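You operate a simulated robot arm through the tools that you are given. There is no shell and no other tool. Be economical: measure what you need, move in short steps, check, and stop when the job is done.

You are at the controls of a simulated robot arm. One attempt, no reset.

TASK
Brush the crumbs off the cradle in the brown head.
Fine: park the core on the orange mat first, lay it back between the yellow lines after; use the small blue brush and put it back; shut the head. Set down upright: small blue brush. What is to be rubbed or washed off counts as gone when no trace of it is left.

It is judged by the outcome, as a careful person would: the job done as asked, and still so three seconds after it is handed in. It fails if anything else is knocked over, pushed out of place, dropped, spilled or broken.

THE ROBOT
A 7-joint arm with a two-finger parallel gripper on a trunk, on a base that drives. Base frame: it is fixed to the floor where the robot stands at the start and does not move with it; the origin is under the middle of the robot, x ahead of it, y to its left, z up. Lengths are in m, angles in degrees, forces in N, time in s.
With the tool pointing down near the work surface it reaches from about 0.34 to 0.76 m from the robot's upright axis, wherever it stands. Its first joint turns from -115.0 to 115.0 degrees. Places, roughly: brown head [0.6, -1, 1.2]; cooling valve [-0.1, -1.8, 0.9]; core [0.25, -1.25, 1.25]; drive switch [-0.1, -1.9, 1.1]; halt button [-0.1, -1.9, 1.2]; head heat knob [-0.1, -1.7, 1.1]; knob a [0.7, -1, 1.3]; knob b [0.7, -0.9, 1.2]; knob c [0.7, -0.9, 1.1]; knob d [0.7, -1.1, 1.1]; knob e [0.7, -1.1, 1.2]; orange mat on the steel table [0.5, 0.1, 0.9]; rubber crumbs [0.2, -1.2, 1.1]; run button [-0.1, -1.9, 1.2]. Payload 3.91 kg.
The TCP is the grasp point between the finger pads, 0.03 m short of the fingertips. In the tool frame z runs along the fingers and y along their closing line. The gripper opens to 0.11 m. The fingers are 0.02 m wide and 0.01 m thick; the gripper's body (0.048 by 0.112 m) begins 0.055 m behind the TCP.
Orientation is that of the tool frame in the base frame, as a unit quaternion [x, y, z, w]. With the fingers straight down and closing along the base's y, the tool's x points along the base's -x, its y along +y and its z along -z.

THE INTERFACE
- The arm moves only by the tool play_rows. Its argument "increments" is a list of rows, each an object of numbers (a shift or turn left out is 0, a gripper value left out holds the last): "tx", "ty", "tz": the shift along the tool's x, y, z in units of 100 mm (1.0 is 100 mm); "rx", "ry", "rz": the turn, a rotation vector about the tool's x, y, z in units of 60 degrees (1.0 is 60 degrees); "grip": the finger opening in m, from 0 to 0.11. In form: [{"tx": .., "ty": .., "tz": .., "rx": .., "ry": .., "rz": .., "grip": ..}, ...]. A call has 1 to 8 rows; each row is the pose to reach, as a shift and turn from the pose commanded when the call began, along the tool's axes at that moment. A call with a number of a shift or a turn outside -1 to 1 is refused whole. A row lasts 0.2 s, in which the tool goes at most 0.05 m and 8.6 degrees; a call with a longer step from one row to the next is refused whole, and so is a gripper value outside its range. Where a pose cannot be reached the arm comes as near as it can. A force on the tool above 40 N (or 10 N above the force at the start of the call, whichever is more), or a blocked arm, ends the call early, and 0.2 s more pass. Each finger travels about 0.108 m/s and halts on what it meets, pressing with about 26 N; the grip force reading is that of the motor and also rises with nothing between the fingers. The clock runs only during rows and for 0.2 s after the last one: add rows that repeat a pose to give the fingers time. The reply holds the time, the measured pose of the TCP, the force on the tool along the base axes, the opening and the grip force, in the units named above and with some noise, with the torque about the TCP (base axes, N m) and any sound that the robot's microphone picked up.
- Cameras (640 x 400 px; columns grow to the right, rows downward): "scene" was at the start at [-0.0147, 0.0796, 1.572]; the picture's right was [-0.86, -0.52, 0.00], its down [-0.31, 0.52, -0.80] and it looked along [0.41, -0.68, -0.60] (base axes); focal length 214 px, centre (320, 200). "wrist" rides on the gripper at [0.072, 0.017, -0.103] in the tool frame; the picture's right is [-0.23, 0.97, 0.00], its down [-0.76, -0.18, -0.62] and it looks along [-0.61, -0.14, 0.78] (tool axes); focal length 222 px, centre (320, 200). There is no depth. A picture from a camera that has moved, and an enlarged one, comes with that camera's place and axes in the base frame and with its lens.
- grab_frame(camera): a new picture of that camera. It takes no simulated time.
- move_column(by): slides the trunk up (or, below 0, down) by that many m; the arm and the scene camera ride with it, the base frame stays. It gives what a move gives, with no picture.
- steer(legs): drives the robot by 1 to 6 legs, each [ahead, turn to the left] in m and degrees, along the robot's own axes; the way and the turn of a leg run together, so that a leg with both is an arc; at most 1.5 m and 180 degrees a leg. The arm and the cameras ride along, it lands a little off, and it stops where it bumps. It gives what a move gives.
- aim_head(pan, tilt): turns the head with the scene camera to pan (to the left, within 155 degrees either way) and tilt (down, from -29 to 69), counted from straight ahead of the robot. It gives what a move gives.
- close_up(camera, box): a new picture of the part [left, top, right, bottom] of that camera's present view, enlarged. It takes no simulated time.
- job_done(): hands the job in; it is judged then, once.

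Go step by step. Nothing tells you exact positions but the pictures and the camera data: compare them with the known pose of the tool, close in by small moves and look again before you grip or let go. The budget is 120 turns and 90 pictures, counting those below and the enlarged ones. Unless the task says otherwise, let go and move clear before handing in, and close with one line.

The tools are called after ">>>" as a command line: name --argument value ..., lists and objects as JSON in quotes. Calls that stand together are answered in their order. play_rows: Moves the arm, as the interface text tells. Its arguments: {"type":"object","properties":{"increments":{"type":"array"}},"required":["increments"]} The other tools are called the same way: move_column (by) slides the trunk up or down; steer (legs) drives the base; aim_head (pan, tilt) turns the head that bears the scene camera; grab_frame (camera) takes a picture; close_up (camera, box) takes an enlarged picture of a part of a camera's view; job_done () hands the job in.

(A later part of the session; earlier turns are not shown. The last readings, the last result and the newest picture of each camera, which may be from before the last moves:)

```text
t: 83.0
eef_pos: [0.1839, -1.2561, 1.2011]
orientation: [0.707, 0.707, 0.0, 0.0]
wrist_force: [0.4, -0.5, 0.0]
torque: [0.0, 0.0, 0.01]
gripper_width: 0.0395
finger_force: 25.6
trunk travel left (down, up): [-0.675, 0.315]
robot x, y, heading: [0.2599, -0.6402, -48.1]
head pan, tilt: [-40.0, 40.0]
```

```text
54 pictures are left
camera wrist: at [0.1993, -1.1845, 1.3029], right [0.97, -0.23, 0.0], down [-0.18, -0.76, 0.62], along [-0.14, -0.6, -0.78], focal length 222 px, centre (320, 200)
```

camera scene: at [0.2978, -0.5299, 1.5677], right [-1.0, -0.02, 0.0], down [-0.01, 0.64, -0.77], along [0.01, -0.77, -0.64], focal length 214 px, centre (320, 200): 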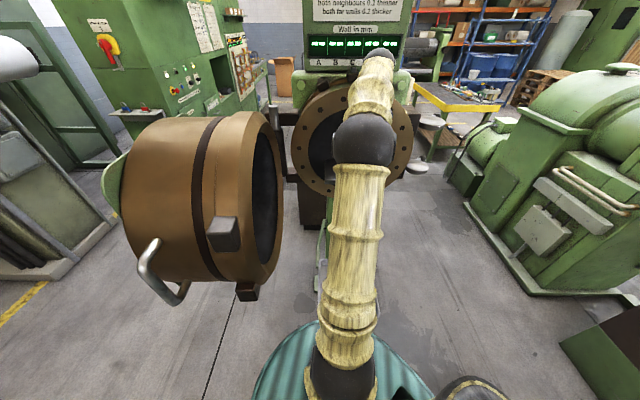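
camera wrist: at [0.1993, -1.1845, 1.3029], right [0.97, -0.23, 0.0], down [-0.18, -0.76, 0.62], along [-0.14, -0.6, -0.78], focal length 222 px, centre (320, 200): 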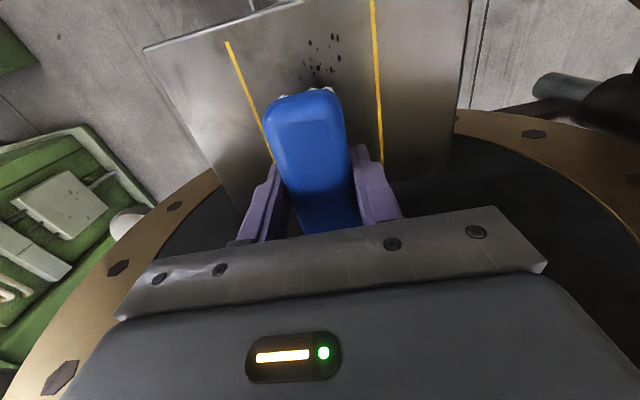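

Left lane is clean. Middle lane stroke now.

>>> play_rows --increments '[{"ty": 0.08, "tz": 0.2}, {"ty": 0.08, "tz": 0.27}, {"ty": 0.08, "tz": 0.28}, {"ty": 0.08, "tz": 0.28, "tx": 0.2}, {"ty": 0.08, "tz": 0.28, "tx": 0.4}, {"ty": 0.08, "tz": 0.28, "tx": 0.6}, {"ty": 0.08, "tz": 0.28, "tx": 0.8}, {"ty": 0.08, "tz": 0.28, "tx": 1.0}]'

>>> play_rows --increments '[{"tx": 0.2}, {"tx": 0.4}, {"tx": 0.55}, {"tx": 0.55, "tz": -0.25, "ty": 0.1}, {"tx": 0.2, "tz": -0.3, "ty": 0.22}, {"tx": -0.2, "tz": -0.3, "ty": 0.22}, {"tx": -0.6, "tz": -0.3, "ty": 0.22}, {"tx": -1.0, "tz": -0.3, "ty": 0.22}]'

>>> grab_frame --camera "wrist"

```text
t: 84.8
eef_pos: [0.1919, -1.1543, 1.177]
orientation: [0.707, 0.707, -0.001, 0.0]
wrist_force: [-0.5, -0.1, -1.5]
torque: [-0.02, -0.02, 0.03]
gripper_width: 0.0394
finger_force: 25.7
trunk travel left (down, up): [-0.675, 0.315]
robot x, y, heading: [0.2589, -0.6374, -47.5]
head pan, tilt: [-40.0, 40.0]
```

```text
t: 86.6
eef_pos: [0.2134, -1.2545, 1.2057]
orientation: [0.707, 0.707, 0.0, -0.001]
wrist_force: [-0.9, -0.9, -1.0]
torque: [0.02, 0.0, -0.02]
gripper_width: 0.0396
finger_force: 26.2
trunk travel left (down, up): [-0.675, 0.315]
robot x, y, heading: [0.2613, -0.6379, -47.7]
head pan, tilt: [-40.0, 40.0]
```

```text
53 pictures are left
camera wrist: at [0.2297, -1.1837, 1.3081], right [0.97, -0.23, 0.0], down [-0.18, -0.76, 0.62], along [-0.14, -0.61, -0.78], focal length 222 px, centre (320, 200)
```

wrist: 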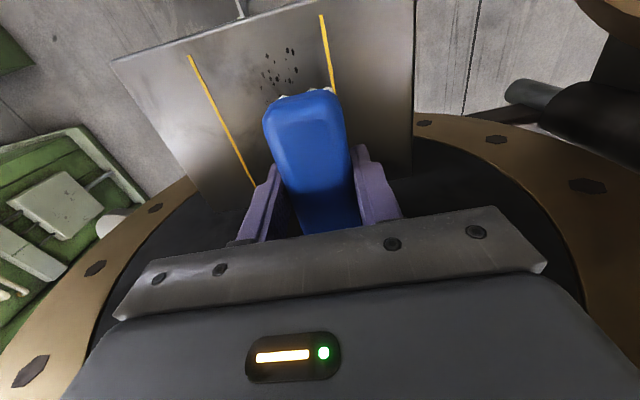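

That pass floated 1–2 mm high. I line up at x 0.20 and press down properly.

>>> play_rows --increments '[{"ty": -0.13, "tz": 0.2}, {"ty": -0.13, "tz": 0.29}, {"ty": -0.13, "tz": 0.315}, {"ty": -0.13, "tz": 0.32}]'

```text
t: 87.6
eef_pos: [0.202, -1.2549, 1.1758]
orientation: [0.706, 0.708, 0.0, 0.0]
wrist_force: [-0.3, -0.5, -1.9]
torque: [-0.01, -0.02, 0.02]
gripper_width: 0.0396
finger_force: 26.3
trunk travel left (down, up): [-0.675, 0.315]
robot x, y, heading: [0.2613, -0.6365, -48.0]
head pan, tilt: [-40.0, 40.0]
```

>>> play_rows --increments '[{"tz": 0.02}, {"tz": 0.03}]'

```text
t: 88.2
eef_pos: [0.2005, -1.2542, 1.1738]
orientation: [0.707, 0.707, -0.002, 0.001]
wrist_force: [-0.1, -5.8, 14.8]
torque: [0.49, 0.02, 0.02]
gripper_width: 0.0391
finger_force: 26.3
trunk travel left (down, up): [-0.675, 0.315]
robot x, y, heading: [0.2605, -0.6358, -47.8]
head pan, tilt: [-40.0, 40.0]
```

Contact again (15 N). Sweep forward.

>>> play_rows --increments '[{"tx": 0.15}, {"tx": 0.3}, {"tx": 0.45}, {"tx": 0.6}, {"tx": 0.8}, {"tx": 1.0}]'

>>> play_rows --increments '[{"tx": 0.2}, {"tx": 0.4}, {"tx": 0.55}, {"tx": 0.55, "tz": -0.25}, {"tx": 0.2, "tz": -0.3}, {"tx": -0.2, "tz": -0.3}, {"tx": -0.6, "tz": -0.3}, {"tx": -1.0, "tz": -0.3}]'

>>> grab_frame --camera "wrist"

```text
t: 89.6
eef_pos: [0.2018, -1.1529, 1.1719]
orientation: [0.707, 0.707, -0.001, 0.0]
wrist_force: [0.0, -1.0, 17.3]
torque: [-0.5, -0.03, 0.0]
gripper_width: 0.0397
finger_force: 25.9
trunk travel left (down, up): [-0.675, 0.315]
robot x, y, heading: [0.2603, -0.639, -47.9]
head pan, tilt: [-40.0, 40.0]
```

```text
t: 91.4
eef_pos: [0.2012, -1.2557, 1.2006]
orientation: [0.707, 0.707, 0.001, -0.001]
wrist_force: [-0.7, 0.2, -1.0]
torque: [-0.02, 0.01, 0.01]
gripper_width: 0.0396
finger_force: 25.5
trunk travel left (down, up): [-0.675, 0.315]
robot x, y, heading: [0.2577, -0.6366, -47.7]
head pan, tilt: [-40.0, 40.0]
```

```text
52 pictures are left
camera wrist: at [0.2175, -1.1841, 1.3023], right [0.97, -0.23, 0.0], down [-0.18, -0.76, 0.62], along [-0.14, -0.61, -0.78], focal length 222 px, centre (320, 200)
```

wrist: 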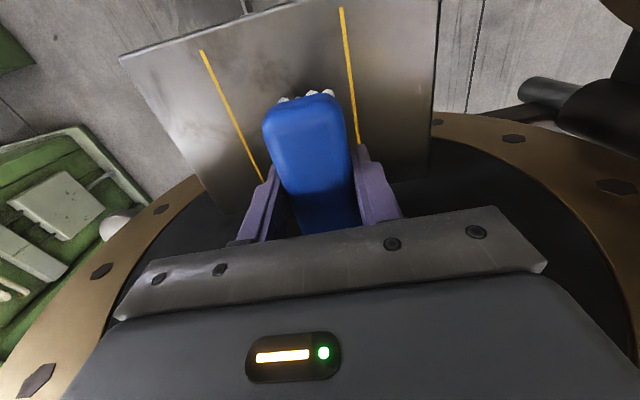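

Looks clean; I move the brush aside and inspect the plate closely.

>>> play_rows --increments '[{"tz": -0.2, "ty": -0.2}, {"tz": -0.4, "ty": -0.5}, {"tz": -0.5, "ty": -0.8}, {"tz": -0.6, "ty": -1.0}]'

>>> close_up --camera "wrist" --box '[230, 20, 490, 220]'

```text
t: 92.4
eef_pos: [0.1206, -1.2527, 1.2531]
orientation: [0.707, 0.707, 0.0, 0.0]
wrist_force: [0.1, -0.3, -1.8]
torque: [0.02, 0.02, 0.01]
gripper_width: 0.0395
finger_force: 25.6
out of reach, approached as far as the arm can: row 4
trunk travel left (down, up): [-0.675, 0.315]
robot x, y, heading: [0.2607, -0.6382, -47.9]
head pan, tilt: [-40.0, 40.0]
```

```text
2.00 times, centred on (360, 120) of wrist
camera zoom: at [0.1373, -1.1808, 1.3546], right [0.97, -0.23, 0.0], down [-0.18, -0.76, 0.62], along [-0.14, -0.61, -0.78], focal length 444 px, centre (240, 360)
```

zoom: 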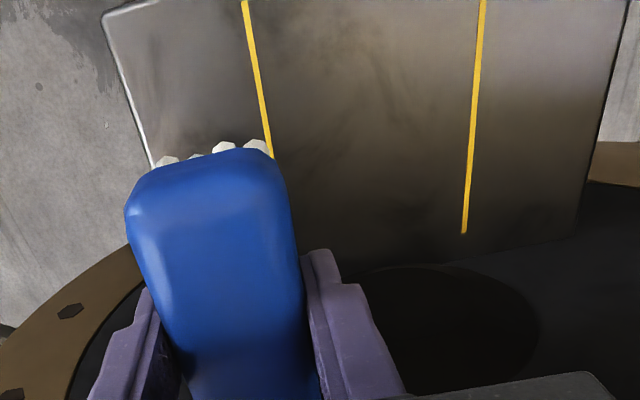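

The cradle is clean. I pull the arm in and carry the brush back to its spot on the table.

>>> play_rows --increments '[{"tz": -0.1, "tx": 0.2, "ty": 0.3}, {"tz": -0.2, "tx": 0.4, "ty": 0.6}, {"tz": -0.25, "tx": 0.6, "ty": 0.8}]'

>>> steer --legs '[[0, -6.1], [-0.566, 0], [0, 96.1]]'

>>> grab_frame --camera "wrist"

```text
t: 93.2
eef_pos: [0.2026, -1.1904, 1.2779]
orientation: [0.707, 0.707, 0.0, 0.0]
wrist_force: [0.2, 0.0, -1.2]
torque: [-0.02, -0.01, 0.01]
gripper_width: 0.0397
finger_force: 25.5
trunk travel left (down, up): [-0.675, 0.315]
robot x, y, heading: [0.2628, -0.6388, -47.8]
head pan, tilt: [-40.0, 40.0]
```

```text
t: 103.5
eef_pos: [0.4855, -0.2289, 1.2776]
orientation: [-0.009, 1.0, 0.0, 0.0]
wrist_force: [-0.1, -0.1, -1.7]
torque: [0.04, 0.02, 0.0]
gripper_width: 0.0397
finger_force: 26.3
trunk travel left (down, up): [-0.675, 0.315]
robot x, y, heading: [-0.073, -0.1818, 42.9]
head pan, tilt: [-40.0, 40.0]
```

```text
50 pictures are left
camera wrist: at [0.4114, -0.2131, 1.3795], right [0.21, 0.98, 0.0], down [0.76, -0.16, 0.62], along [0.61, -0.13, -0.78], focal length 222 px, centre (320, 200)
```

wrist: 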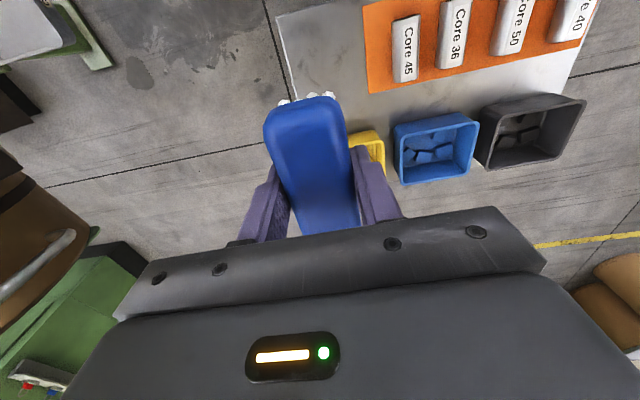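

>>> move_column --by -0.28

>>> play_rows --increments '[{"ty": -0.11, "tx": 0.02, "tz": 0.1}, {"ty": -0.11, "tx": 0.02, "tz": 0.4}, {"ty": -0.11, "tx": 0.02, "tz": 0.7}, {"ty": -0.11, "tx": 0.02, "tz": 0.85}, {"ty": -0.11, "tx": 0.02, "tz": 0.9}]'

>>> grab_frame --camera "wrist"

```text
t: 106.4
eef_pos: [0.4842, -0.2283, 0.998]
orientation: [-0.008, 1.0, 0.001, 0.0]
wrist_force: [0.1, -0.3, -1.3]
torque: [0.03, -0.01, 0.01]
gripper_width: 0.0395
finger_force: 26.1
trunk travel left (down, up): [-0.395, 0.595]
robot x, y, heading: [-0.0741, -0.1797, 43.0]
head pan, tilt: [-40.0, 40.0]
```

```text
t: 107.6
eef_pos: [0.4834, -0.2382, 0.9104]
orientation: [-0.01, 1.0, -0.001, 0.0]
wrist_force: [0.9, 0.0, -0.4]
torque: [-0.02, -0.01, 0.01]
gripper_width: 0.0396
finger_force: 26.5
trunk travel left (down, up): [-0.395, 0.595]
robot x, y, heading: [-0.0706, -0.1808, 42.9]
head pan, tilt: [-40.0, 40.0]
```

```text
49 pictures are left
camera wrist: at [0.4095, -0.2239, 1.0108], right [0.21, 0.98, 0.0], down [0.76, -0.16, 0.62], along [0.61, -0.13, -0.78], focal length 222 px, centre (320, 200)
```

wrist: 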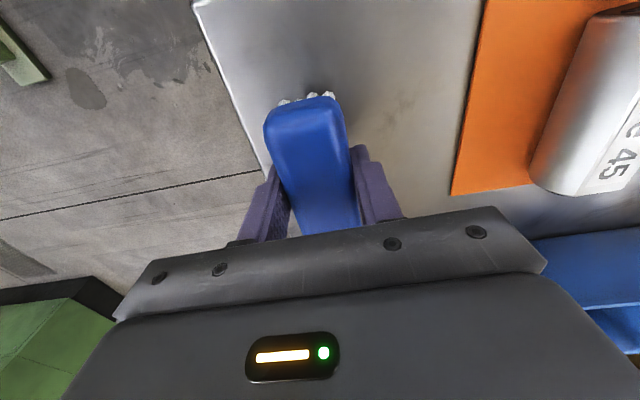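

>>> play_rows --increments '[{"tz": 0.06}, {"tz": 0.1}, {"tz": 0.12}, {"tz": 0.12}]'

```text
t: 108.6
eef_pos: [0.4838, -0.2399, 0.8948]
orientation: [-0.008, 1.0, -0.001, 0.0]
wrist_force: [0.7, -0.1, -0.8]
torque: [0.02, -0.03, 0.0]
gripper_width: 0.0398
finger_force: 25.8
trunk travel left (down, up): [-0.395, 0.595]
robot x, y, heading: [-0.0705, -0.1781, 43.1]
head pan, tilt: [-40.0, 40.0]
```

>>> play_rows --increments '[{"tz": 0.02}, {"tz": 0.03}]'

```text
t: 109.2
eef_pos: [0.4835, -0.2398, 0.8935]
orientation: [-0.009, 1.0, 0.0, 0.0]
wrist_force: [-0.6, -0.1, -1.6]
torque: [-0.01, 0.02, 0.0]
gripper_width: 0.0394
finger_force: 26.0
trunk travel left (down, up): [-0.395, 0.595]
robot x, y, heading: [-0.0726, -0.1781, 43.2]
head pan, tilt: [-40.0, 40.0]
```

>>> play_rows --increments '[{"tz": 0.02}, {"tz": 0.03}]'

```text
t: 109.8
eef_pos: [0.4838, -0.2392, 0.8913]
orientation: [-0.009, 1.0, 0.0, 0.002]
wrist_force: [4.4, 0.7, 13.6]
torque: [0.05, 0.41, -0.03]
gripper_width: 0.0396
finger_force: 25.7
trunk travel left (down, up): [-0.395, 0.595]
robot x, y, heading: [-0.0721, -0.1804, 43.4]
head pan, tilt: [-40.0, 40.0]
```

Contact. Release and rise.

>>> play_rows --increments '[{"tz": -0.01}, {"tz": -0.01, "grip": 0.05}, {"tz": -0.01, "grip": 0.07}, {"tz": -0.01, "grip": 0.072}, {"tz": -0.2}, {"tz": -0.5}, {"tz": -0.9}, {"tz": -1.0}]'

>>> grab_frame --camera "wrist"

```text
t: 111.6
eef_pos: [0.4822, -0.2388, 0.9901]
orientation: [-0.009, 1.0, 0.0, 0.001]
wrist_force: [-0.3, 0.5, -0.3]
torque: [-0.01, -0.04, -0.01]
gripper_width: 0.0719
finger_force: 0.1
trunk travel left (down, up): [-0.395, 0.595]
robot x, y, heading: [-0.0735, -0.184, 43.0]
head pan, tilt: [-40.0, 40.0]
```

```text
48 pictures are left
camera wrist: at [0.4087, -0.2242, 1.0928], right [0.21, 0.98, 0.0], down [0.76, -0.16, 0.62], along [0.61, -0.13, -0.78], focal length 222 px, centre (320, 200)
```

wrist: 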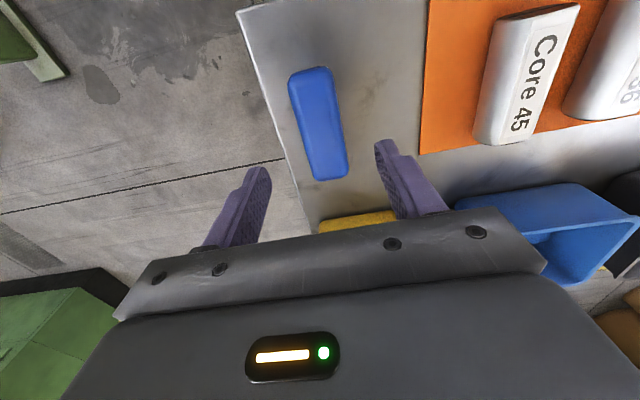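

Brush is back, upright. Now over to core 45.

>>> play_rows --increments '[{"ty": 0.3}, {"ty": 0.6}, {"ty": 0.9}, {"ty": 1.0}]'

>>> play_rows --increments '[{"ty": 0.3}, {"ty": 0.6, "tx": 0.03}, {"ty": 0.75, "tx": 0.03}, {"ty": 0.75, "tx": 0.03}]'

>>> grab_frame --camera "wrist"

```text
t: 112.6
eef_pos: [0.4809, -0.1384, 0.9883]
orientation: [-0.008, 1.0, -0.001, 0.0]
wrist_force: [0.1, -0.4, -0.2]
torque: [-0.01, 0.01, 0.0]
gripper_width: 0.0721
finger_force: 0.0
trunk travel left (down, up): [-0.395, 0.595]
robot x, y, heading: [-0.073, -0.1817, 43.2]
head pan, tilt: [-40.0, 40.0]
```

```text
t: 113.6
eef_pos: [0.4742, -0.064, 0.9884]
orientation: [-0.008, 1.0, 0.0, 0.001]
wrist_force: [1.0, 1.1, -0.5]
torque: [0.02, -0.04, 0.02]
gripper_width: 0.0719
finger_force: 0.3
trunk travel left (down, up): [-0.395, 0.595]
robot x, y, heading: [-0.0708, -0.1807, 43.0]
head pan, tilt: [-40.0, 40.0]
```

```text
47 pictures are left
camera wrist: at [0.4011, -0.0487, 1.0909], right [0.21, 0.98, 0.0], down [0.76, -0.16, 0.62], along [0.61, -0.13, -0.78], focal length 222 px, centre (320, 200)
```

wrist: 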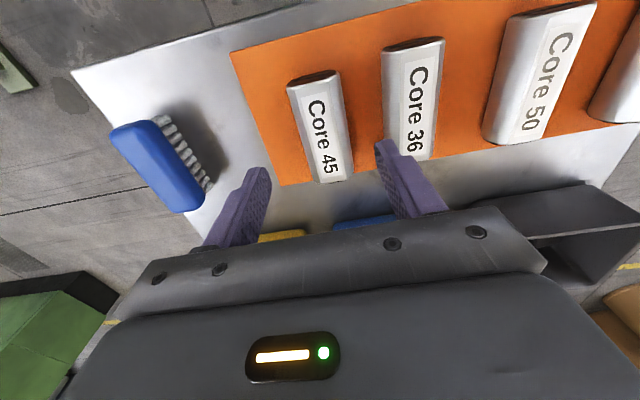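

>>> play_rows --increments '[{"tz": 0.3}, {"tz": 0.6}, {"tz": 0.8}, {"tz": 0.85}, {"tz": 0.85}]'

>>> play_rows --increments '[{"grip": 0.06}, {"grip": 0.05}, {"grip": 0.035}, {"grip": 0.02}, {"grip": 0.02}, {"grip": 0.02}]'

>>> grab_frame --camera "wrist"

```text
t: 114.8
eef_pos: [0.4776, -0.0664, 0.9048]
orientation: [-0.009, 1.0, 0.001, -0.001]
wrist_force: [-0.9, -0.5, 0.6]
torque: [-0.02, 0.02, 0.0]
gripper_width: 0.0723
finger_force: 0.1
trunk travel left (down, up): [-0.395, 0.595]
robot x, y, heading: [-0.0712, -0.1774, 43.2]
head pan, tilt: [-40.0, 40.0]
```

```text
t: 116.2
eef_pos: [0.4771, -0.0653, 0.9046]
orientation: [-0.008, 1.0, 0.0, 0.0]
wrist_force: [-0.2, 4.1, 1.0]
torque: [0.11, 0.05, 0.01]
gripper_width: 0.0483
finger_force: 26.0
trunk travel left (down, up): [-0.395, 0.595]
robot x, y, heading: [-0.0733, -0.1798, 43.1]
head pan, tilt: [-40.0, 40.0]
```

```text
46 pictures are left
camera wrist: at [0.4032, -0.0495, 1.0069], right [0.21, 0.98, 0.0], down [0.76, -0.16, 0.62], along [0.61, -0.13, -0.78], focal length 222 px, centre (320, 200)
```

wrist: 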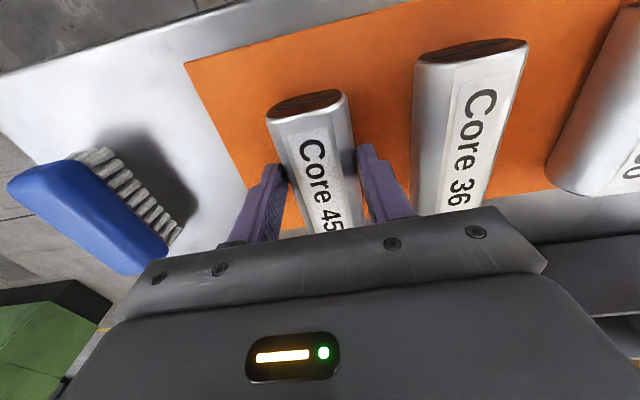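

Gripped. Lift and carry it back to the cradle.

>>> play_rows --increments '[{"tz": -0.15}, {"tz": -0.4}, {"tz": -0.8}, {"tz": -1.0}]'

>>> move_column --by 0.28

>>> steer --legs '[[0, -114.4], [0.483, 0], [0, 23.3]]'

>>> grab_frame --camera "wrist"

```text
t: 117.2
eef_pos: [0.4751, -0.0648, 1.0034]
orientation: [-0.009, 1.0, 0.0, 0.0]
wrist_force: [0.3, 0.4, -3.3]
torque: [0.0, 0.02, 0.0]
gripper_width: 0.0481
finger_force: 26.0
trunk travel left (down, up): [-0.395, 0.595]
robot x, y, heading: [-0.0732, -0.1835, 43.2]
head pan, tilt: [-40.0, 40.0]
```

```text
t: 120.0
eef_pos: [0.4758, -0.0647, 1.2823]
orientation: [-0.009, 1.0, 0.0, 0.0]
wrist_force: [0.9, -0.1, -3.8]
torque: [-0.03, 0.04, -0.01]
gripper_width: 0.0483
finger_force: 25.4
trunk travel left (down, up): [-0.675, 0.315]
robot x, y, heading: [-0.069, -0.1815, 43.1]
head pan, tilt: [-40.0, 40.0]
```

```text
t: 131.8
eef_pos: [0.1936, -1.1868, 1.2826]
orientation: [0.707, 0.707, 0.0, 0.0]
wrist_force: [-0.8, -0.2, -4.3]
torque: [0.03, 0.0, 0.0]
gripper_width: 0.048
finger_force: 26.2
trunk travel left (down, up): [-0.675, 0.315]
robot x, y, heading: [0.0871, -0.636, -47.9]
head pan, tilt: [-40.0, 40.0]
```

```text
45 pictures are left
camera wrist: at [0.2121, -1.114, 1.3851], right [0.97, -0.23, 0.0], down [-0.18, -0.76, 0.62], along [-0.14, -0.61, -0.78], focal length 222 px, centre (320, 200)
```

wrist: 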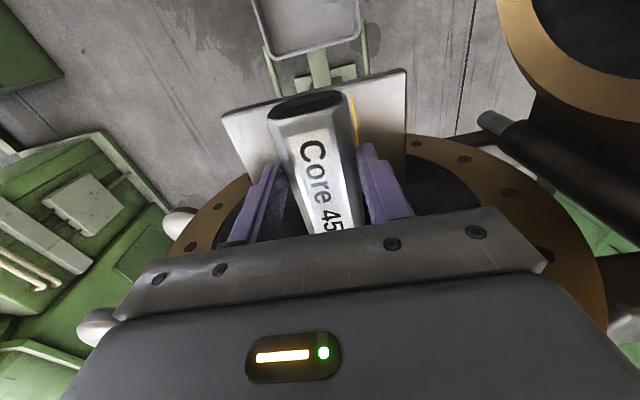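

>>> play_rows --increments '[{"tx": -0.2, "ty": -0.04, "tz": 0.1}, {"tx": -0.436, "ty": -0.076, "tz": 0.3}, {"tx": -0.436, "ty": -0.076, "tz": 0.6}, {"tx": -0.436, "ty": -0.076, "tz": 0.8}, {"tx": -0.436, "ty": -0.076, "tz": 0.92}, {"tx": -0.436, "ty": -0.076, "tz": 0.94}]'

>>> grab_frame --camera "wrist"

```text
t: 133.2
eef_pos: [0.1874, -1.2321, 1.1883]
orientation: [0.706, 0.709, 0.0, 0.0]
wrist_force: [-0.4, 0.2, -3.0]
torque: [0.06, -0.03, -0.02]
gripper_width: 0.0481
finger_force: 26.4
trunk travel left (down, up): [-0.675, 0.315]
robot x, y, heading: [0.0885, -0.6353, -47.7]
head pan, tilt: [-40.0, 40.0]
```

```text
44 pictures are left
camera wrist: at [0.2042, -1.1586, 1.2906], right [0.97, -0.23, 0.0], down [-0.18, -0.76, 0.62], along [-0.14, -0.61, -0.78], focal length 222 px, centre (320, 200)
```

wrist: 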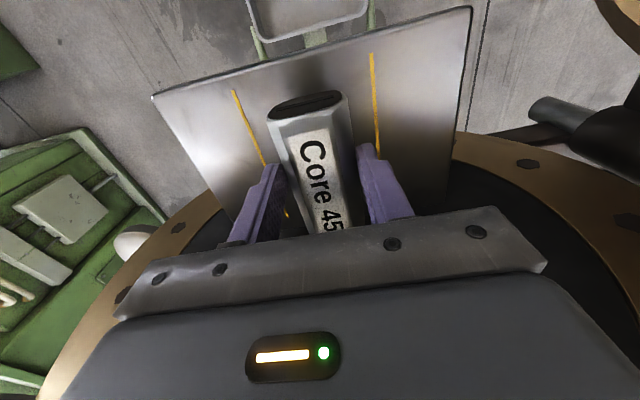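

Centred between the lines. Lower to contact.

>>> play_rows --increments '[{"tz": 0.04}, {"tz": 0.06}, {"tz": 0.07}, {"tz": 0.075}]'

```text
t: 134.2
eef_pos: [0.1859, -1.2307, 1.182]
orientation: [0.707, 0.708, -0.001, 0.0]
wrist_force: [0.1, -0.7, -0.5]
torque: [-0.14, -0.02, 0.03]
gripper_width: 0.048
finger_force: 26.1
trunk travel left (down, up): [-0.675, 0.315]
robot x, y, heading: [0.0881, -0.6333, -47.7]
head pan, tilt: [-40.0, 40.0]
```

>>> play_rows --increments '[{"tz": 0.01}, {"tz": 0.012}]'

```text
t: 134.8
eef_pos: [0.1874, -1.2298, 1.1821]
orientation: [0.706, 0.708, 0.0, 0.001]
wrist_force: [-1.0, -5.0, 10.2]
torque: [0.31, 0.01, 0.06]
gripper_width: 0.048
finger_force: 25.8
trunk travel left (down, up): [-0.675, 0.315]
robot x, y, heading: [0.0906, -0.633, -48.1]
head pan, tilt: [-40.0, 40.0]
```

Firm contact; release and rise straight up.

>>> play_rows --increments '[{"tz": -0.008}, {"tz": -0.008, "grip": 0.058}, {"tz": -0.008, "grip": 0.075}, {"tz": -0.008, "grip": 0.08}, {"tz": -0.2}, {"tz": -0.5}, {"tz": -0.9}, {"tz": -1.0}]'

>>> grab_frame --camera "wrist"

```text
t: 136.6
eef_pos: [0.189, -1.2287, 1.2804]
orientation: [0.707, 0.707, 0.0, -0.001]
wrist_force: [-0.2, 0.4, -0.8]
torque: [-0.01, -0.01, 0.0]
gripper_width: 0.0801
finger_force: 0.0
trunk travel left (down, up): [-0.675, 0.315]
robot x, y, heading: [0.0934, -0.6354, -47.6]
head pan, tilt: [-40.0, 40.0]
```

```text
43 pictures are left
camera wrist: at [0.2052, -1.1566, 1.3821], right [0.97, -0.22, 0.0], down [-0.18, -0.76, 0.62], along [-0.14, -0.61, -0.78], focal length 222 px, centre (320, 200)
```

wrist: 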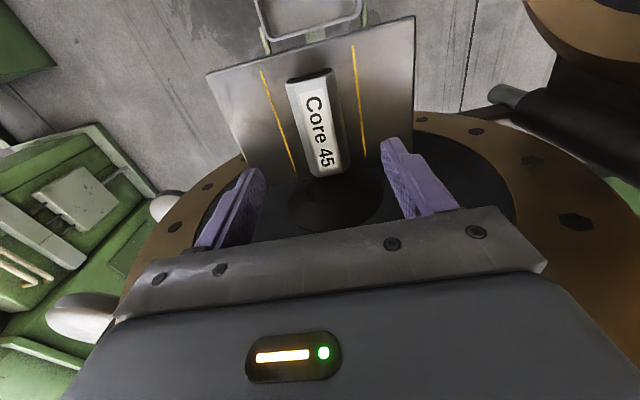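

Core lies between the lines on a clean plate. Now I back away and study the head and its handle.

>>> steer --legs '[[-0.5, 0]]'

>>> aim_head --pan -5 --tilt 25

>>> grab_frame --camera "scene"

>>> close_up --camera "scene" --box '[200, 100, 460, 280]'

```text
t: 140.0
eef_pos: [-0.148, -0.8587, 1.2794]
orientation: [0.704, 0.71, 0.0, 0.0]
wrist_force: [-0.1, -0.6, 0.5]
torque: [-0.01, 0.01, 0.01]
gripper_width: 0.0799
finger_force: 0.1
trunk travel left (down, up): [-0.675, 0.315]
robot x, y, heading: [-0.251, -0.2675, -47.5]
head pan, tilt: [-40.0, 40.0]
```

```text
t: 141.0
eef_pos: [-0.1475, -0.8581, 1.2789]
orientation: [0.705, 0.709, 0.0, 0.0]
wrist_force: [-0.3, 1.1, 0.6]
torque: [-0.02, -0.01, 0.03]
gripper_width: 0.08
finger_force: 0.2
trunk travel left (down, up): [-0.675, 0.315]
robot x, y, heading: [-0.2521, -0.2692, -47.3]
head pan, tilt: [-5.0, 25.0]
```

```text
42 pictures are left
camera scene: at [-0.122, -0.1898, 1.591], right [-0.79, -0.61, 0.0], down [-0.26, 0.34, -0.91], along [0.55, -0.72, -0.42], focal length 214 px, centre (320, 200)
```

scene: 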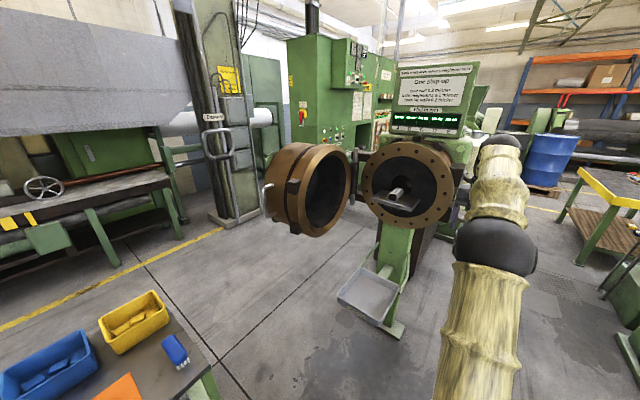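

```text
2.22 times, centred on (330, 190) of scene
camera zoom: at [-0.122, -0.1898, 1.591], right [-0.79, -0.61, 0.0], down [-0.26, 0.34, -0.91], along [0.55, -0.72, -0.42], focal length 477 px, centre (298, 222)
```

zoom: 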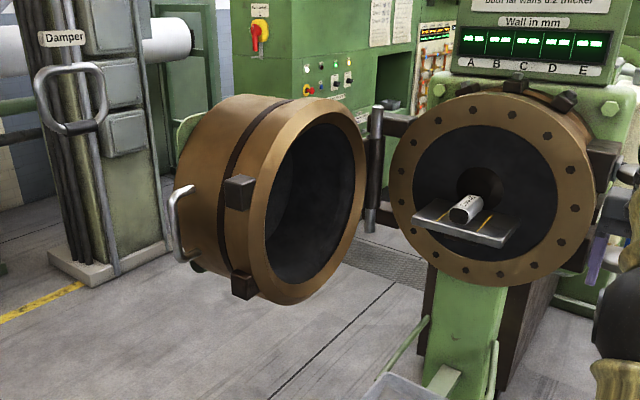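

The head stands about 90° open, hinge near [0.48, -1.31], with a grab handle on its free side. I look closer at the handle.

>>> close_up --camera "scene" --box '[250, 130, 370, 250]'

```text
3.33 times, centred on (310, 190) of scene
camera zoom: at [-0.122, -0.1898, 1.591], right [-0.79, -0.61, 0.0], down [-0.26, 0.34, -0.91], along [0.55, -0.72, -0.42], focal length 715 px, centre (353, 233)
```

zoom: 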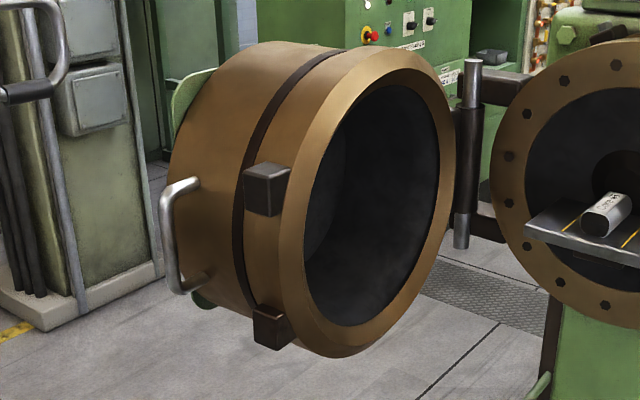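

Handle: vertical bar from z 1.10 to 1.25 at about [0.597, -0.731], top leg running back to the body at y≈-0.78. Plan: straddle the top leg with the fingers from above and swing the head shut along its arc. I raise the trunk and go to a spot in front of it.

>>> move_column --by 0.2

>>> steer --legs '[[0, 28.5], [0.33, 0], [0, 16]]'

>>> play_rows --increments '[{"rz": 0.14}, {"rz": 0.28}, {"rz": 0.42}, {"rz": 0.56}, {"rz": 0.7}, {"rz": 0.74}]'

>>> grab_frame --camera "wrist"

>>> aim_head --pan -50 --tilt 35

>>> grab_frame --camera "scene"

```text
t: 143.2
eef_pos: [-0.1477, -0.8572, 1.4797]
orientation: [0.705, 0.709, 0.0, 0.001]
wrist_force: [0.2, -0.7, 0.0]
torque: [0.02, 0.0, 0.03]
gripper_width: 0.08
finger_force: 0.1
trunk travel left (down, up): [-0.875, 0.115]
robot x, y, heading: [-0.2522, -0.2661, -47.6]
head pan, tilt: [-5.0, 25.0]
```

```text
t: 148.8
eef_pos: [0.553, -0.7211, 1.4799]
orientation: [0.383, 0.924, 0.0, 0.0]
wrist_force: [0.1, -0.2, 0.3]
torque: [0.01, -0.03, 0.0]
gripper_width: 0.0801
finger_force: 0.0
trunk travel left (down, up): [-0.875, 0.115]
robot x, y, heading: [0.0658, -0.3695, -2.8]
head pan, tilt: [-5.0, 25.0]
```

```text
t: 150.2
eef_pos: [0.5518, -0.7209, 1.4791]
orientation: [0.704, 0.71, 0.0, 0.0]
wrist_force: [0.0, 0.2, -0.1]
torque: [0.02, -0.01, 0.01]
gripper_width: 0.0799
finger_force: 0.0
trunk travel left (down, up): [-0.875, 0.115]
robot x, y, heading: [0.0626, -0.3721, -2.7]
head pan, tilt: [-5.0, 25.0]
```

```text
39 pictures are left
camera wrist: at [0.5686, -0.6488, 1.5816], right [0.98, -0.22, 0.0], down [-0.17, -0.76, 0.62], along [-0.14, -0.61, -0.78], focal length 222 px, centre (320, 200)
```

wrist: 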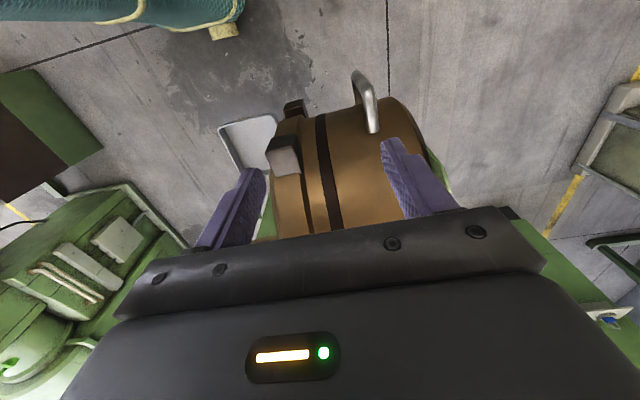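

```text
t: 151.4
eef_pos: [0.5528, -0.7201, 1.479]
orientation: [0.703, 0.711, 0.0, 0.0]
wrist_force: [0.7, -0.1, -0.1]
torque: [-0.02, 0.03, 0.01]
gripper_width: 0.0799
finger_force: 0.0
trunk travel left (down, up): [-0.875, 0.115]
robot x, y, heading: [0.0629, -0.3703, -2.8]
head pan, tilt: [-50.0, 35.0]
```

```text
38 pictures are left
camera scene: at [0.0649, -0.2849, 1.7753], right [-0.8, -0.61, 0.0], down [-0.35, 0.46, -0.82], along [0.5, -0.65, -0.57], focal length 214 px, centre (320, 200)
```

scene: 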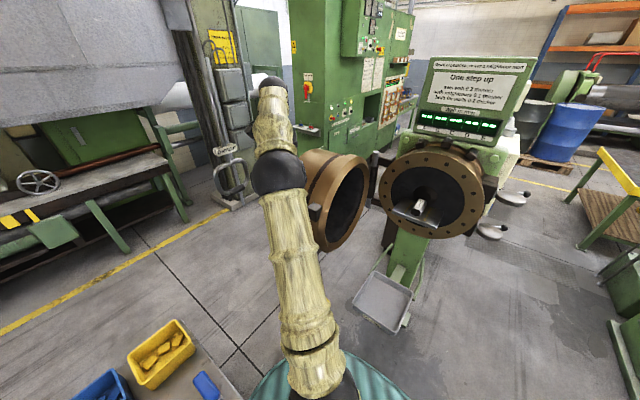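

>>> play_rows --increments '[{"ty": 0.3, "tx": -0.1, "tz": 0.1}, {"ty": 0.56, "tx": -0.2, "tz": 0.3}, {"ty": 0.56, "tx": -0.32, "tz": 0.6}, {"ty": 0.56, "tx": -0.32, "tz": 0.9}, {"ty": 0.56, "tx": -0.32, "tz": 1.0}]'

>>> grab_frame --camera "wrist"

```text
t: 152.6
eef_pos: [0.6089, -0.7535, 1.3794]
orientation: [0.704, 0.71, 0.0, 0.001]
wrist_force: [-0.3, 0.5, 0.0]
torque: [0.02, -0.04, 0.0]
gripper_width: 0.0802
finger_force: 0.0
out of reach, approached as far as the arm can: row 2
trunk travel left (down, up): [-0.875, 0.115]
robot x, y, heading: [0.0627, -0.3718, -2.8]
head pan, tilt: [-50.0, 35.0]
```

```text
37 pictures are left
camera wrist: at [0.6255, -0.6811, 1.482], right [0.98, -0.22, 0.0], down [-0.17, -0.76, 0.62], along [-0.14, -0.61, -0.78], focal length 222 px, centre (320, 200)
```

wrist: 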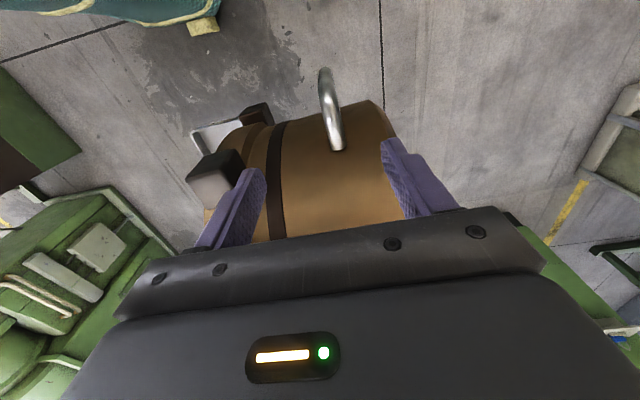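

Refined: leg at x≈0.62, attached at [0.62, -0.80, 1.24]. Align and descend to just above it.

>>> play_rows --increments '[{"ty": 0.11, "tx": -0.14, "grip": 0.07}, {"ty": 0.11, "tx": -0.14, "tz": 0.3, "grip": 0.06}, {"ty": 0.11, "tx": -0.14, "tz": 0.6}, {"ty": 0.11, "tx": -0.14, "tz": 0.8}]'

>>> grab_frame --camera "wrist"

```text
t: 153.6
eef_pos: [0.62, -0.7664, 1.3013]
orientation: [0.704, 0.71, -0.001, 0.001]
wrist_force: [-0.1, 0.3, 0.0]
torque: [0.05, 0.02, 0.02]
gripper_width: 0.06
finger_force: 0.1
trunk travel left (down, up): [-0.875, 0.115]
robot x, y, heading: [0.0675, -0.3748, -2.9]
head pan, tilt: [-50.0, 35.0]
```

```text
36 pictures are left
camera wrist: at [0.6363, -0.6925, 1.4031], right [0.98, -0.22, 0.0], down [-0.17, -0.76, 0.62], along [-0.14, -0.61, -0.78], focal length 222 px, centre (320, 200)
```

wrist: 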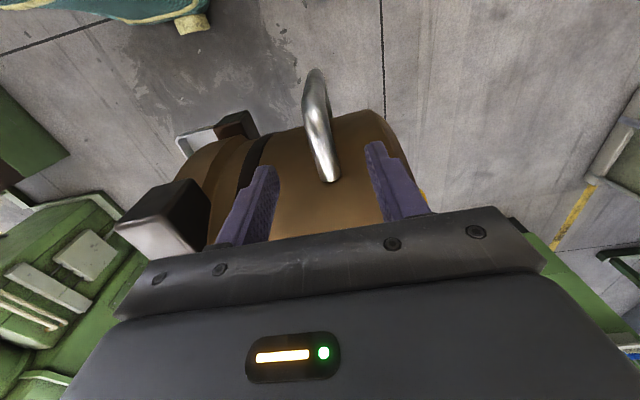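

>>> play_rows --increments '[{"tz": 0.2}, {"tz": 0.4}, {"tz": 0.6}, {"tz": 0.75}]'

>>> grab_frame --camera "wrist"

```text
t: 154.6
eef_pos: [0.6215, -0.7671, 1.226]
orientation: [0.704, 0.711, 0.001, 0.0]
wrist_force: [0.1, -0.2, 0.1]
torque: [-0.03, -0.02, -0.04]
gripper_width: 0.0602
finger_force: 0.0
trunk travel left (down, up): [-0.875, 0.115]
robot x, y, heading: [0.0638, -0.3695, -2.8]
head pan, tilt: [-50.0, 35.0]
```

```text
35 pictures are left
camera wrist: at [0.637, -0.694, 1.3271], right [0.98, -0.22, 0.0], down [-0.17, -0.76, 0.62], along [-0.14, -0.61, -0.78], focal length 222 px, centre (320, 200)
```

wrist: 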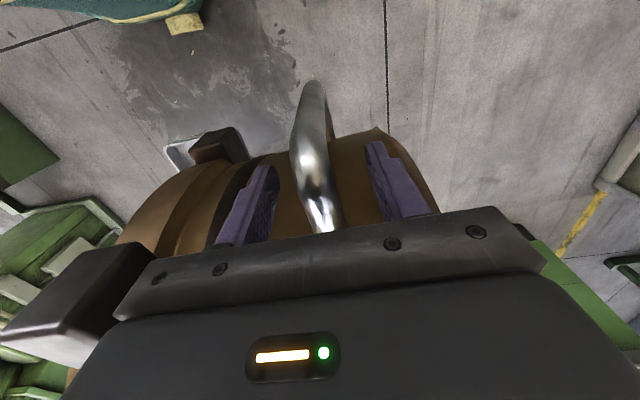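

The leg is between the fingers. I begin swinging the head: 10° arc steps about the hinge.

>>> play_rows --increments '[{"tx": 0.055, "ty": -0.24, "rz": -0.042, "grip": 0.045}, {"tx": 0.1, "ty": -0.485, "rz": -0.084}, {"tx": 0.135, "ty": -0.725, "rz": -0.125}, {"tx": 0.16, "ty": -0.965, "rz": -0.167}]'

>>> grab_frame --camera "wrist"

```text
t: 155.6
eef_pos: [0.5218, -0.7509, 1.2249]
orientation: [0.639, 0.769, 0.0, 0.0]
wrist_force: [-0.7, 0.0, -0.3]
torque: [-0.01, -0.02, 0.01]
gripper_width: 0.0451
finger_force: 0.0
trunk travel left (down, up): [-0.875, 0.115]
robot x, y, heading: [0.0644, -0.3721, -2.6]
head pan, tilt: [-50.0, 35.0]
```

```text
34 pictures are left
camera wrist: at [0.5245, -0.678, 1.3266], right [1.0, -0.04, 0.0], down [-0.03, -0.78, 0.62], along [-0.03, -0.62, -0.78], focal length 222 px, centre (320, 200)
```

wrist: 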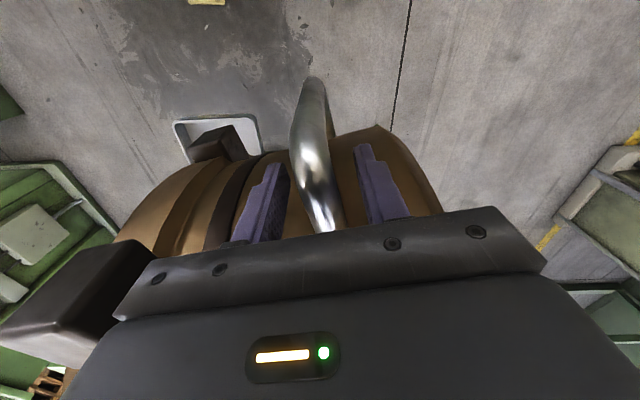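

The head follows easily and stays in the fork. Two more steps.

>>> play_rows --increments '[{"tx": 0.055, "ty": -0.24, "rz": -0.042}, {"tx": 0.1, "ty": -0.485, "rz": -0.084}, {"tx": 0.135, "ty": -0.725, "rz": -0.125}, {"tx": 0.16, "ty": -0.965, "rz": -0.167}]'

>>> play_rows --increments '[{"tx": 0.055, "ty": -0.24, "rz": -0.042}, {"tx": 0.1, "ty": -0.485, "rz": -0.084}, {"tx": 0.135, "ty": -0.725, "rz": -0.125}, {"tx": 0.16, "ty": -0.965, "rz": -0.167}]'

>>> grab_frame --camera "wrist"

>>> grab_frame --camera "scene"

```text
t: 156.6
eef_pos: [0.4233, -0.7541, 1.2238]
orientation: [0.569, 0.822, 0.0, 0.0]
wrist_force: [0.0, -0.8, 0.2]
torque: [0.01, 0.0, 0.01]
gripper_width: 0.045
finger_force: 0.1
trunk travel left (down, up): [-0.875, 0.115]
robot x, y, heading: [0.0641, -0.377, -2.7]
head pan, tilt: [-50.0, 35.0]
```

```text
t: 157.6
eef_pos: [0.3279, -0.7756, 1.2242]
orientation: [0.495, 0.869, 0.0, 0.001]
wrist_force: [-0.7, -0.3, -0.5]
torque: [-0.04, 0.0, 0.01]
gripper_width: 0.0448
finger_force: 0.1
trunk travel left (down, up): [-0.875, 0.115]
robot x, y, heading: [0.0658, -0.3739, -2.3]
head pan, tilt: [-50.0, 35.0]
```

```text
33 pictures are left
camera wrist: at [0.3044, -0.7047, 1.3261], right [0.95, 0.3, 0.0], down [0.23, -0.75, 0.62], along [0.19, -0.59, -0.78], focal length 222 px, centre (320, 200)
```

wrist: 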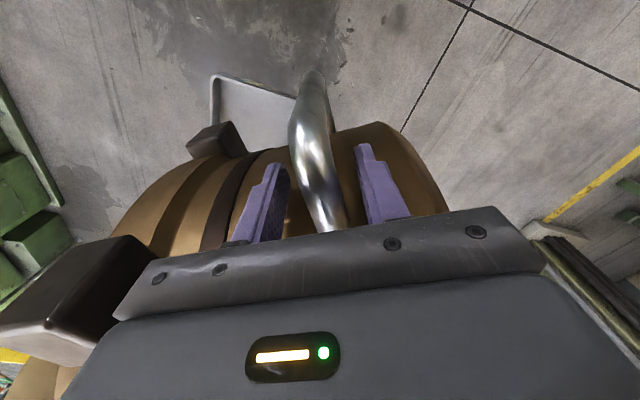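

```text
32 pictures are left
camera scene: at [0.0634, -0.2853, 1.7753], right [-0.8, -0.6, 0.0], down [-0.35, 0.46, -0.82], along [0.5, -0.65, -0.57], focal length 214 px, centre (320, 200)
```

scene: 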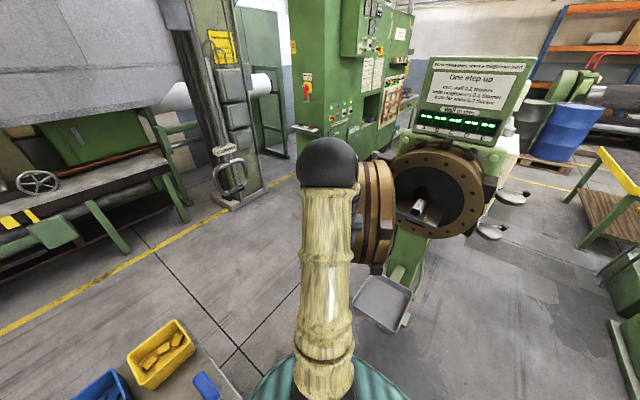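

>>> play_rows --increments '[{"tx": 0.055, "ty": -0.24, "rz": -0.042}, {"tx": 0.1, "ty": -0.485, "rz": -0.084}, {"tx": 0.135, "ty": -0.725, "rz": -0.125}, {"tx": 0.16, "ty": -0.965, "rz": -0.167}]'

>>> play_rows --increments '[{"tx": 0.055, "ty": -0.24, "rz": -0.042}, {"tx": 0.1, "ty": -0.485, "rz": -0.084}, {"tx": 0.135, "ty": -0.725, "rz": -0.125}, {"tx": 0.16, "ty": -0.965, "rz": -0.167}]'

>>> grab_frame --camera "wrist"

```text
t: 158.6
eef_pos: [0.2352, -0.8086, 1.2262]
orientation: [0.419, 0.908, 0.0, 0.0]
wrist_force: [-0.6, -0.7, -0.2]
torque: [-0.01, 0.0, 0.0]
gripper_width: 0.0451
finger_force: 0.0
trunk travel left (down, up): [-0.875, 0.115]
robot x, y, heading: [0.0645, -0.3729, -2.9]
head pan, tilt: [-50.0, 35.0]
```

```text
t: 159.6
eef_pos: [0.1533, -0.8595, 1.2238]
orientation: [0.336, 0.942, 0.001, 0.0]
wrist_force: [-0.6, -0.5, -0.5]
torque: [0.01, 0.0, 0.0]
gripper_width: 0.0451
finger_force: 0.2
trunk travel left (down, up): [-0.875, 0.115]
robot x, y, heading: [0.0622, -0.3723, -2.9]
head pan, tilt: [-50.0, 35.0]
```

```text
31 pictures are left
camera wrist: at [0.1075, -0.8015, 1.3266], right [0.79, 0.61, 0.0], down [0.48, -0.62, 0.62], along [0.38, -0.49, -0.78], focal length 222 px, centre (320, 200)
```

wrist: 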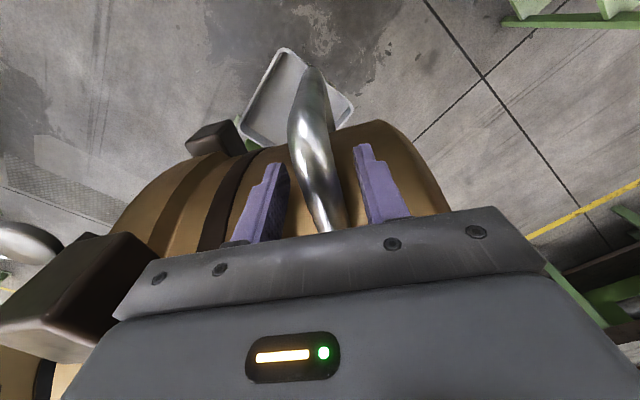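

>>> play_rows --increments '[{"tx": 0.055, "ty": -0.24, "rz": -0.042}, {"tx": 0.1, "ty": -0.485, "rz": -0.084}, {"tx": 0.135, "ty": -0.725, "rz": -0.125}, {"tx": 0.16, "ty": -0.965, "rz": -0.167}]'

>>> play_rows --increments '[{"tx": 0.055, "ty": -0.24, "rz": -0.042}, {"tx": 0.1, "ty": -0.485, "rz": -0.084}, {"tx": 0.135, "ty": -0.725, "rz": -0.125}, {"tx": 0.16, "ty": -0.965, "rz": -0.167}]'

>>> grab_frame --camera "wrist"

>>> aim_head --pan -75 --tilt 35

>>> grab_frame --camera "scene"

```text
t: 160.6
eef_pos: [0.0818, -0.9249, 1.2244]
orientation: [0.252, 0.968, 0.0, 0.001]
wrist_force: [0.2, 0.4, 0.5]
torque: [0.06, 0.0, 0.02]
gripper_width: 0.0449
finger_force: 0.0
trunk travel left (down, up): [-0.875, 0.115]
robot x, y, heading: [0.0635, -0.3681, -2.9]
head pan, tilt: [-50.0, 35.0]
```

```text
t: 161.6
eef_pos: [0.0188, -1.0016, 1.2238]
orientation: [0.168, 0.986, 0.0, 0.001]
wrist_force: [-0.8, -0.4, -0.8]
torque: [0.0, 0.0, -0.02]
gripper_width: 0.045
finger_force: 0.0
trunk travel left (down, up): [-0.875, 0.115]
robot x, y, heading: [0.0644, -0.3729, -3.0]
head pan, tilt: [-50.0, 35.0]
```

```text
30 pictures are left
camera wrist: at [-0.0437, -0.9615, 1.3263], right [0.54, 0.84, 0.0], down [0.66, -0.42, 0.62], along [0.53, -0.33, -0.78], focal length 222 px, centre (320, 200)
```

wrist: 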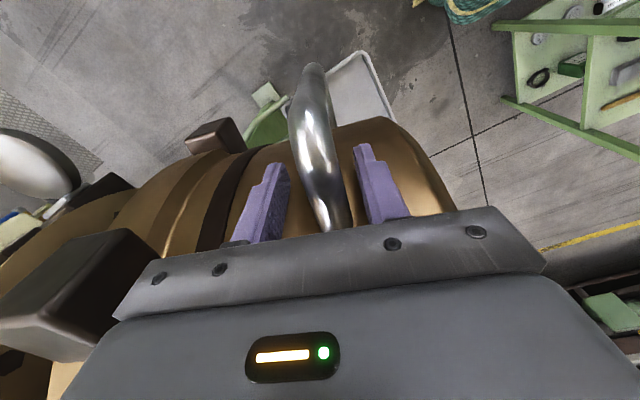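

```text
t: 162.5
eef_pos: [0.0204, -1.0003, 1.2259]
orientation: [0.167, 0.986, -0.001, 0.001]
wrist_force: [-1.6, 0.1, 5.0]
torque: [-0.01, -0.36, -0.01]
gripper_width: 0.045
finger_force: 0.0
trunk travel left (down, up): [-0.875, 0.115]
robot x, y, heading: [0.0655, -0.3702, -2.9]
head pan, tilt: [-75.0, 35.0]
```

```text
29 pictures are left
camera scene: at [0.0295, -0.3003, 1.7753], right [-0.98, -0.21, 0.0], down [-0.12, 0.56, -0.82], along [0.17, -0.8, -0.57], focal length 214 px, centre (320, 200)
```

scene: 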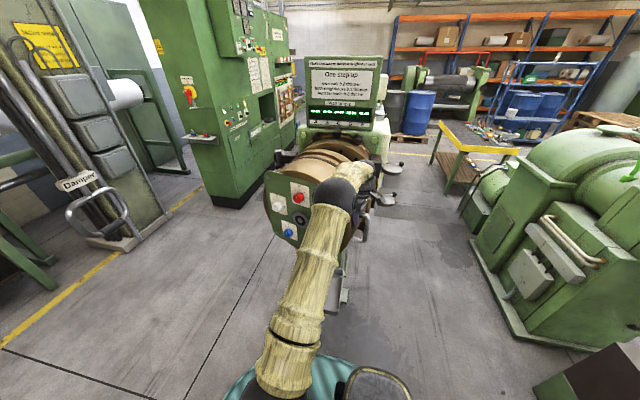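

Nearly shut. I raise the tool a hair and continue in smaller steps.

>>> play_rows --increments '[{"tz": -0.1}, {"tz": -0.1, "tx": 0.035, "ty": -0.245, "rz": -0.042}, {"tz": -0.1, "tx": 0.06, "ty": -0.485, "rz": -0.084}]'

>>> grab_frame --camera "wrist"

```text
t: 163.3
eef_pos: [-0.0047, -1.0466, 1.2328]
orientation: [0.125, 0.992, 0.0, -0.001]
wrist_force: [-5.1, -11.7, -4.4]
torque: [-0.38, 0.3, -0.1]
gripper_width: 0.039
finger_force: 0.1
trunk travel left (down, up): [-0.875, 0.115]
robot x, y, heading: [0.0619, -0.3693, -2.8]
head pan, tilt: [-75.0, 35.0]
```

```text
28 pictures are left
camera wrist: at [-0.0704, -1.0122, 1.3348], right [0.46, 0.89, 0.0], down [0.7, -0.36, 0.62], along [0.55, -0.29, -0.78], focal length 222 px, centre (320, 200)
```

wrist: 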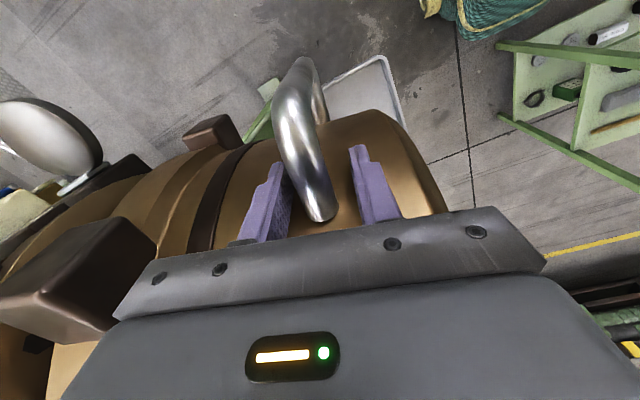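

>>> play_rows --increments '[{"tx": 0.02, "ty": -0.12, "rz": -0.021}, {"tx": 0.035, "ty": -0.245, "rz": -0.042}, {"tx": 0.05, "ty": -0.365, "rz": -0.063}, {"tx": 0.06, "ty": -0.485, "rz": -0.084}]'

>>> grab_frame --camera "wrist"

```text
t: 164.3
eef_pos: [-0.0037, -1.0485, 1.2279]
orientation: [0.081, 0.997, -0.001, 0.0]
wrist_force: [0.3, -0.3, 0.0]
torque: [0.05, -0.01, -0.01]
gripper_width: 0.045
finger_force: 0.1
out of reach, approached as far as the arm can: row 1, 2, 3, 4
trunk travel left (down, up): [-0.875, 0.115]
robot x, y, heading: [0.0634, -0.3735, -2.5]
head pan, tilt: [-75.0, 35.0]
```

```text
27 pictures are left
camera wrist: at [-0.0731, -1.0206, 1.3306], right [0.38, 0.93, 0.0], down [0.72, -0.3, 0.62], along [0.58, -0.24, -0.78], focal length 222 px, centre (320, 200)
```

wrist: 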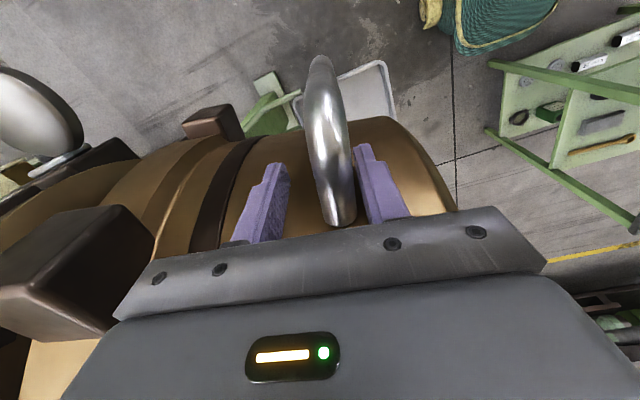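

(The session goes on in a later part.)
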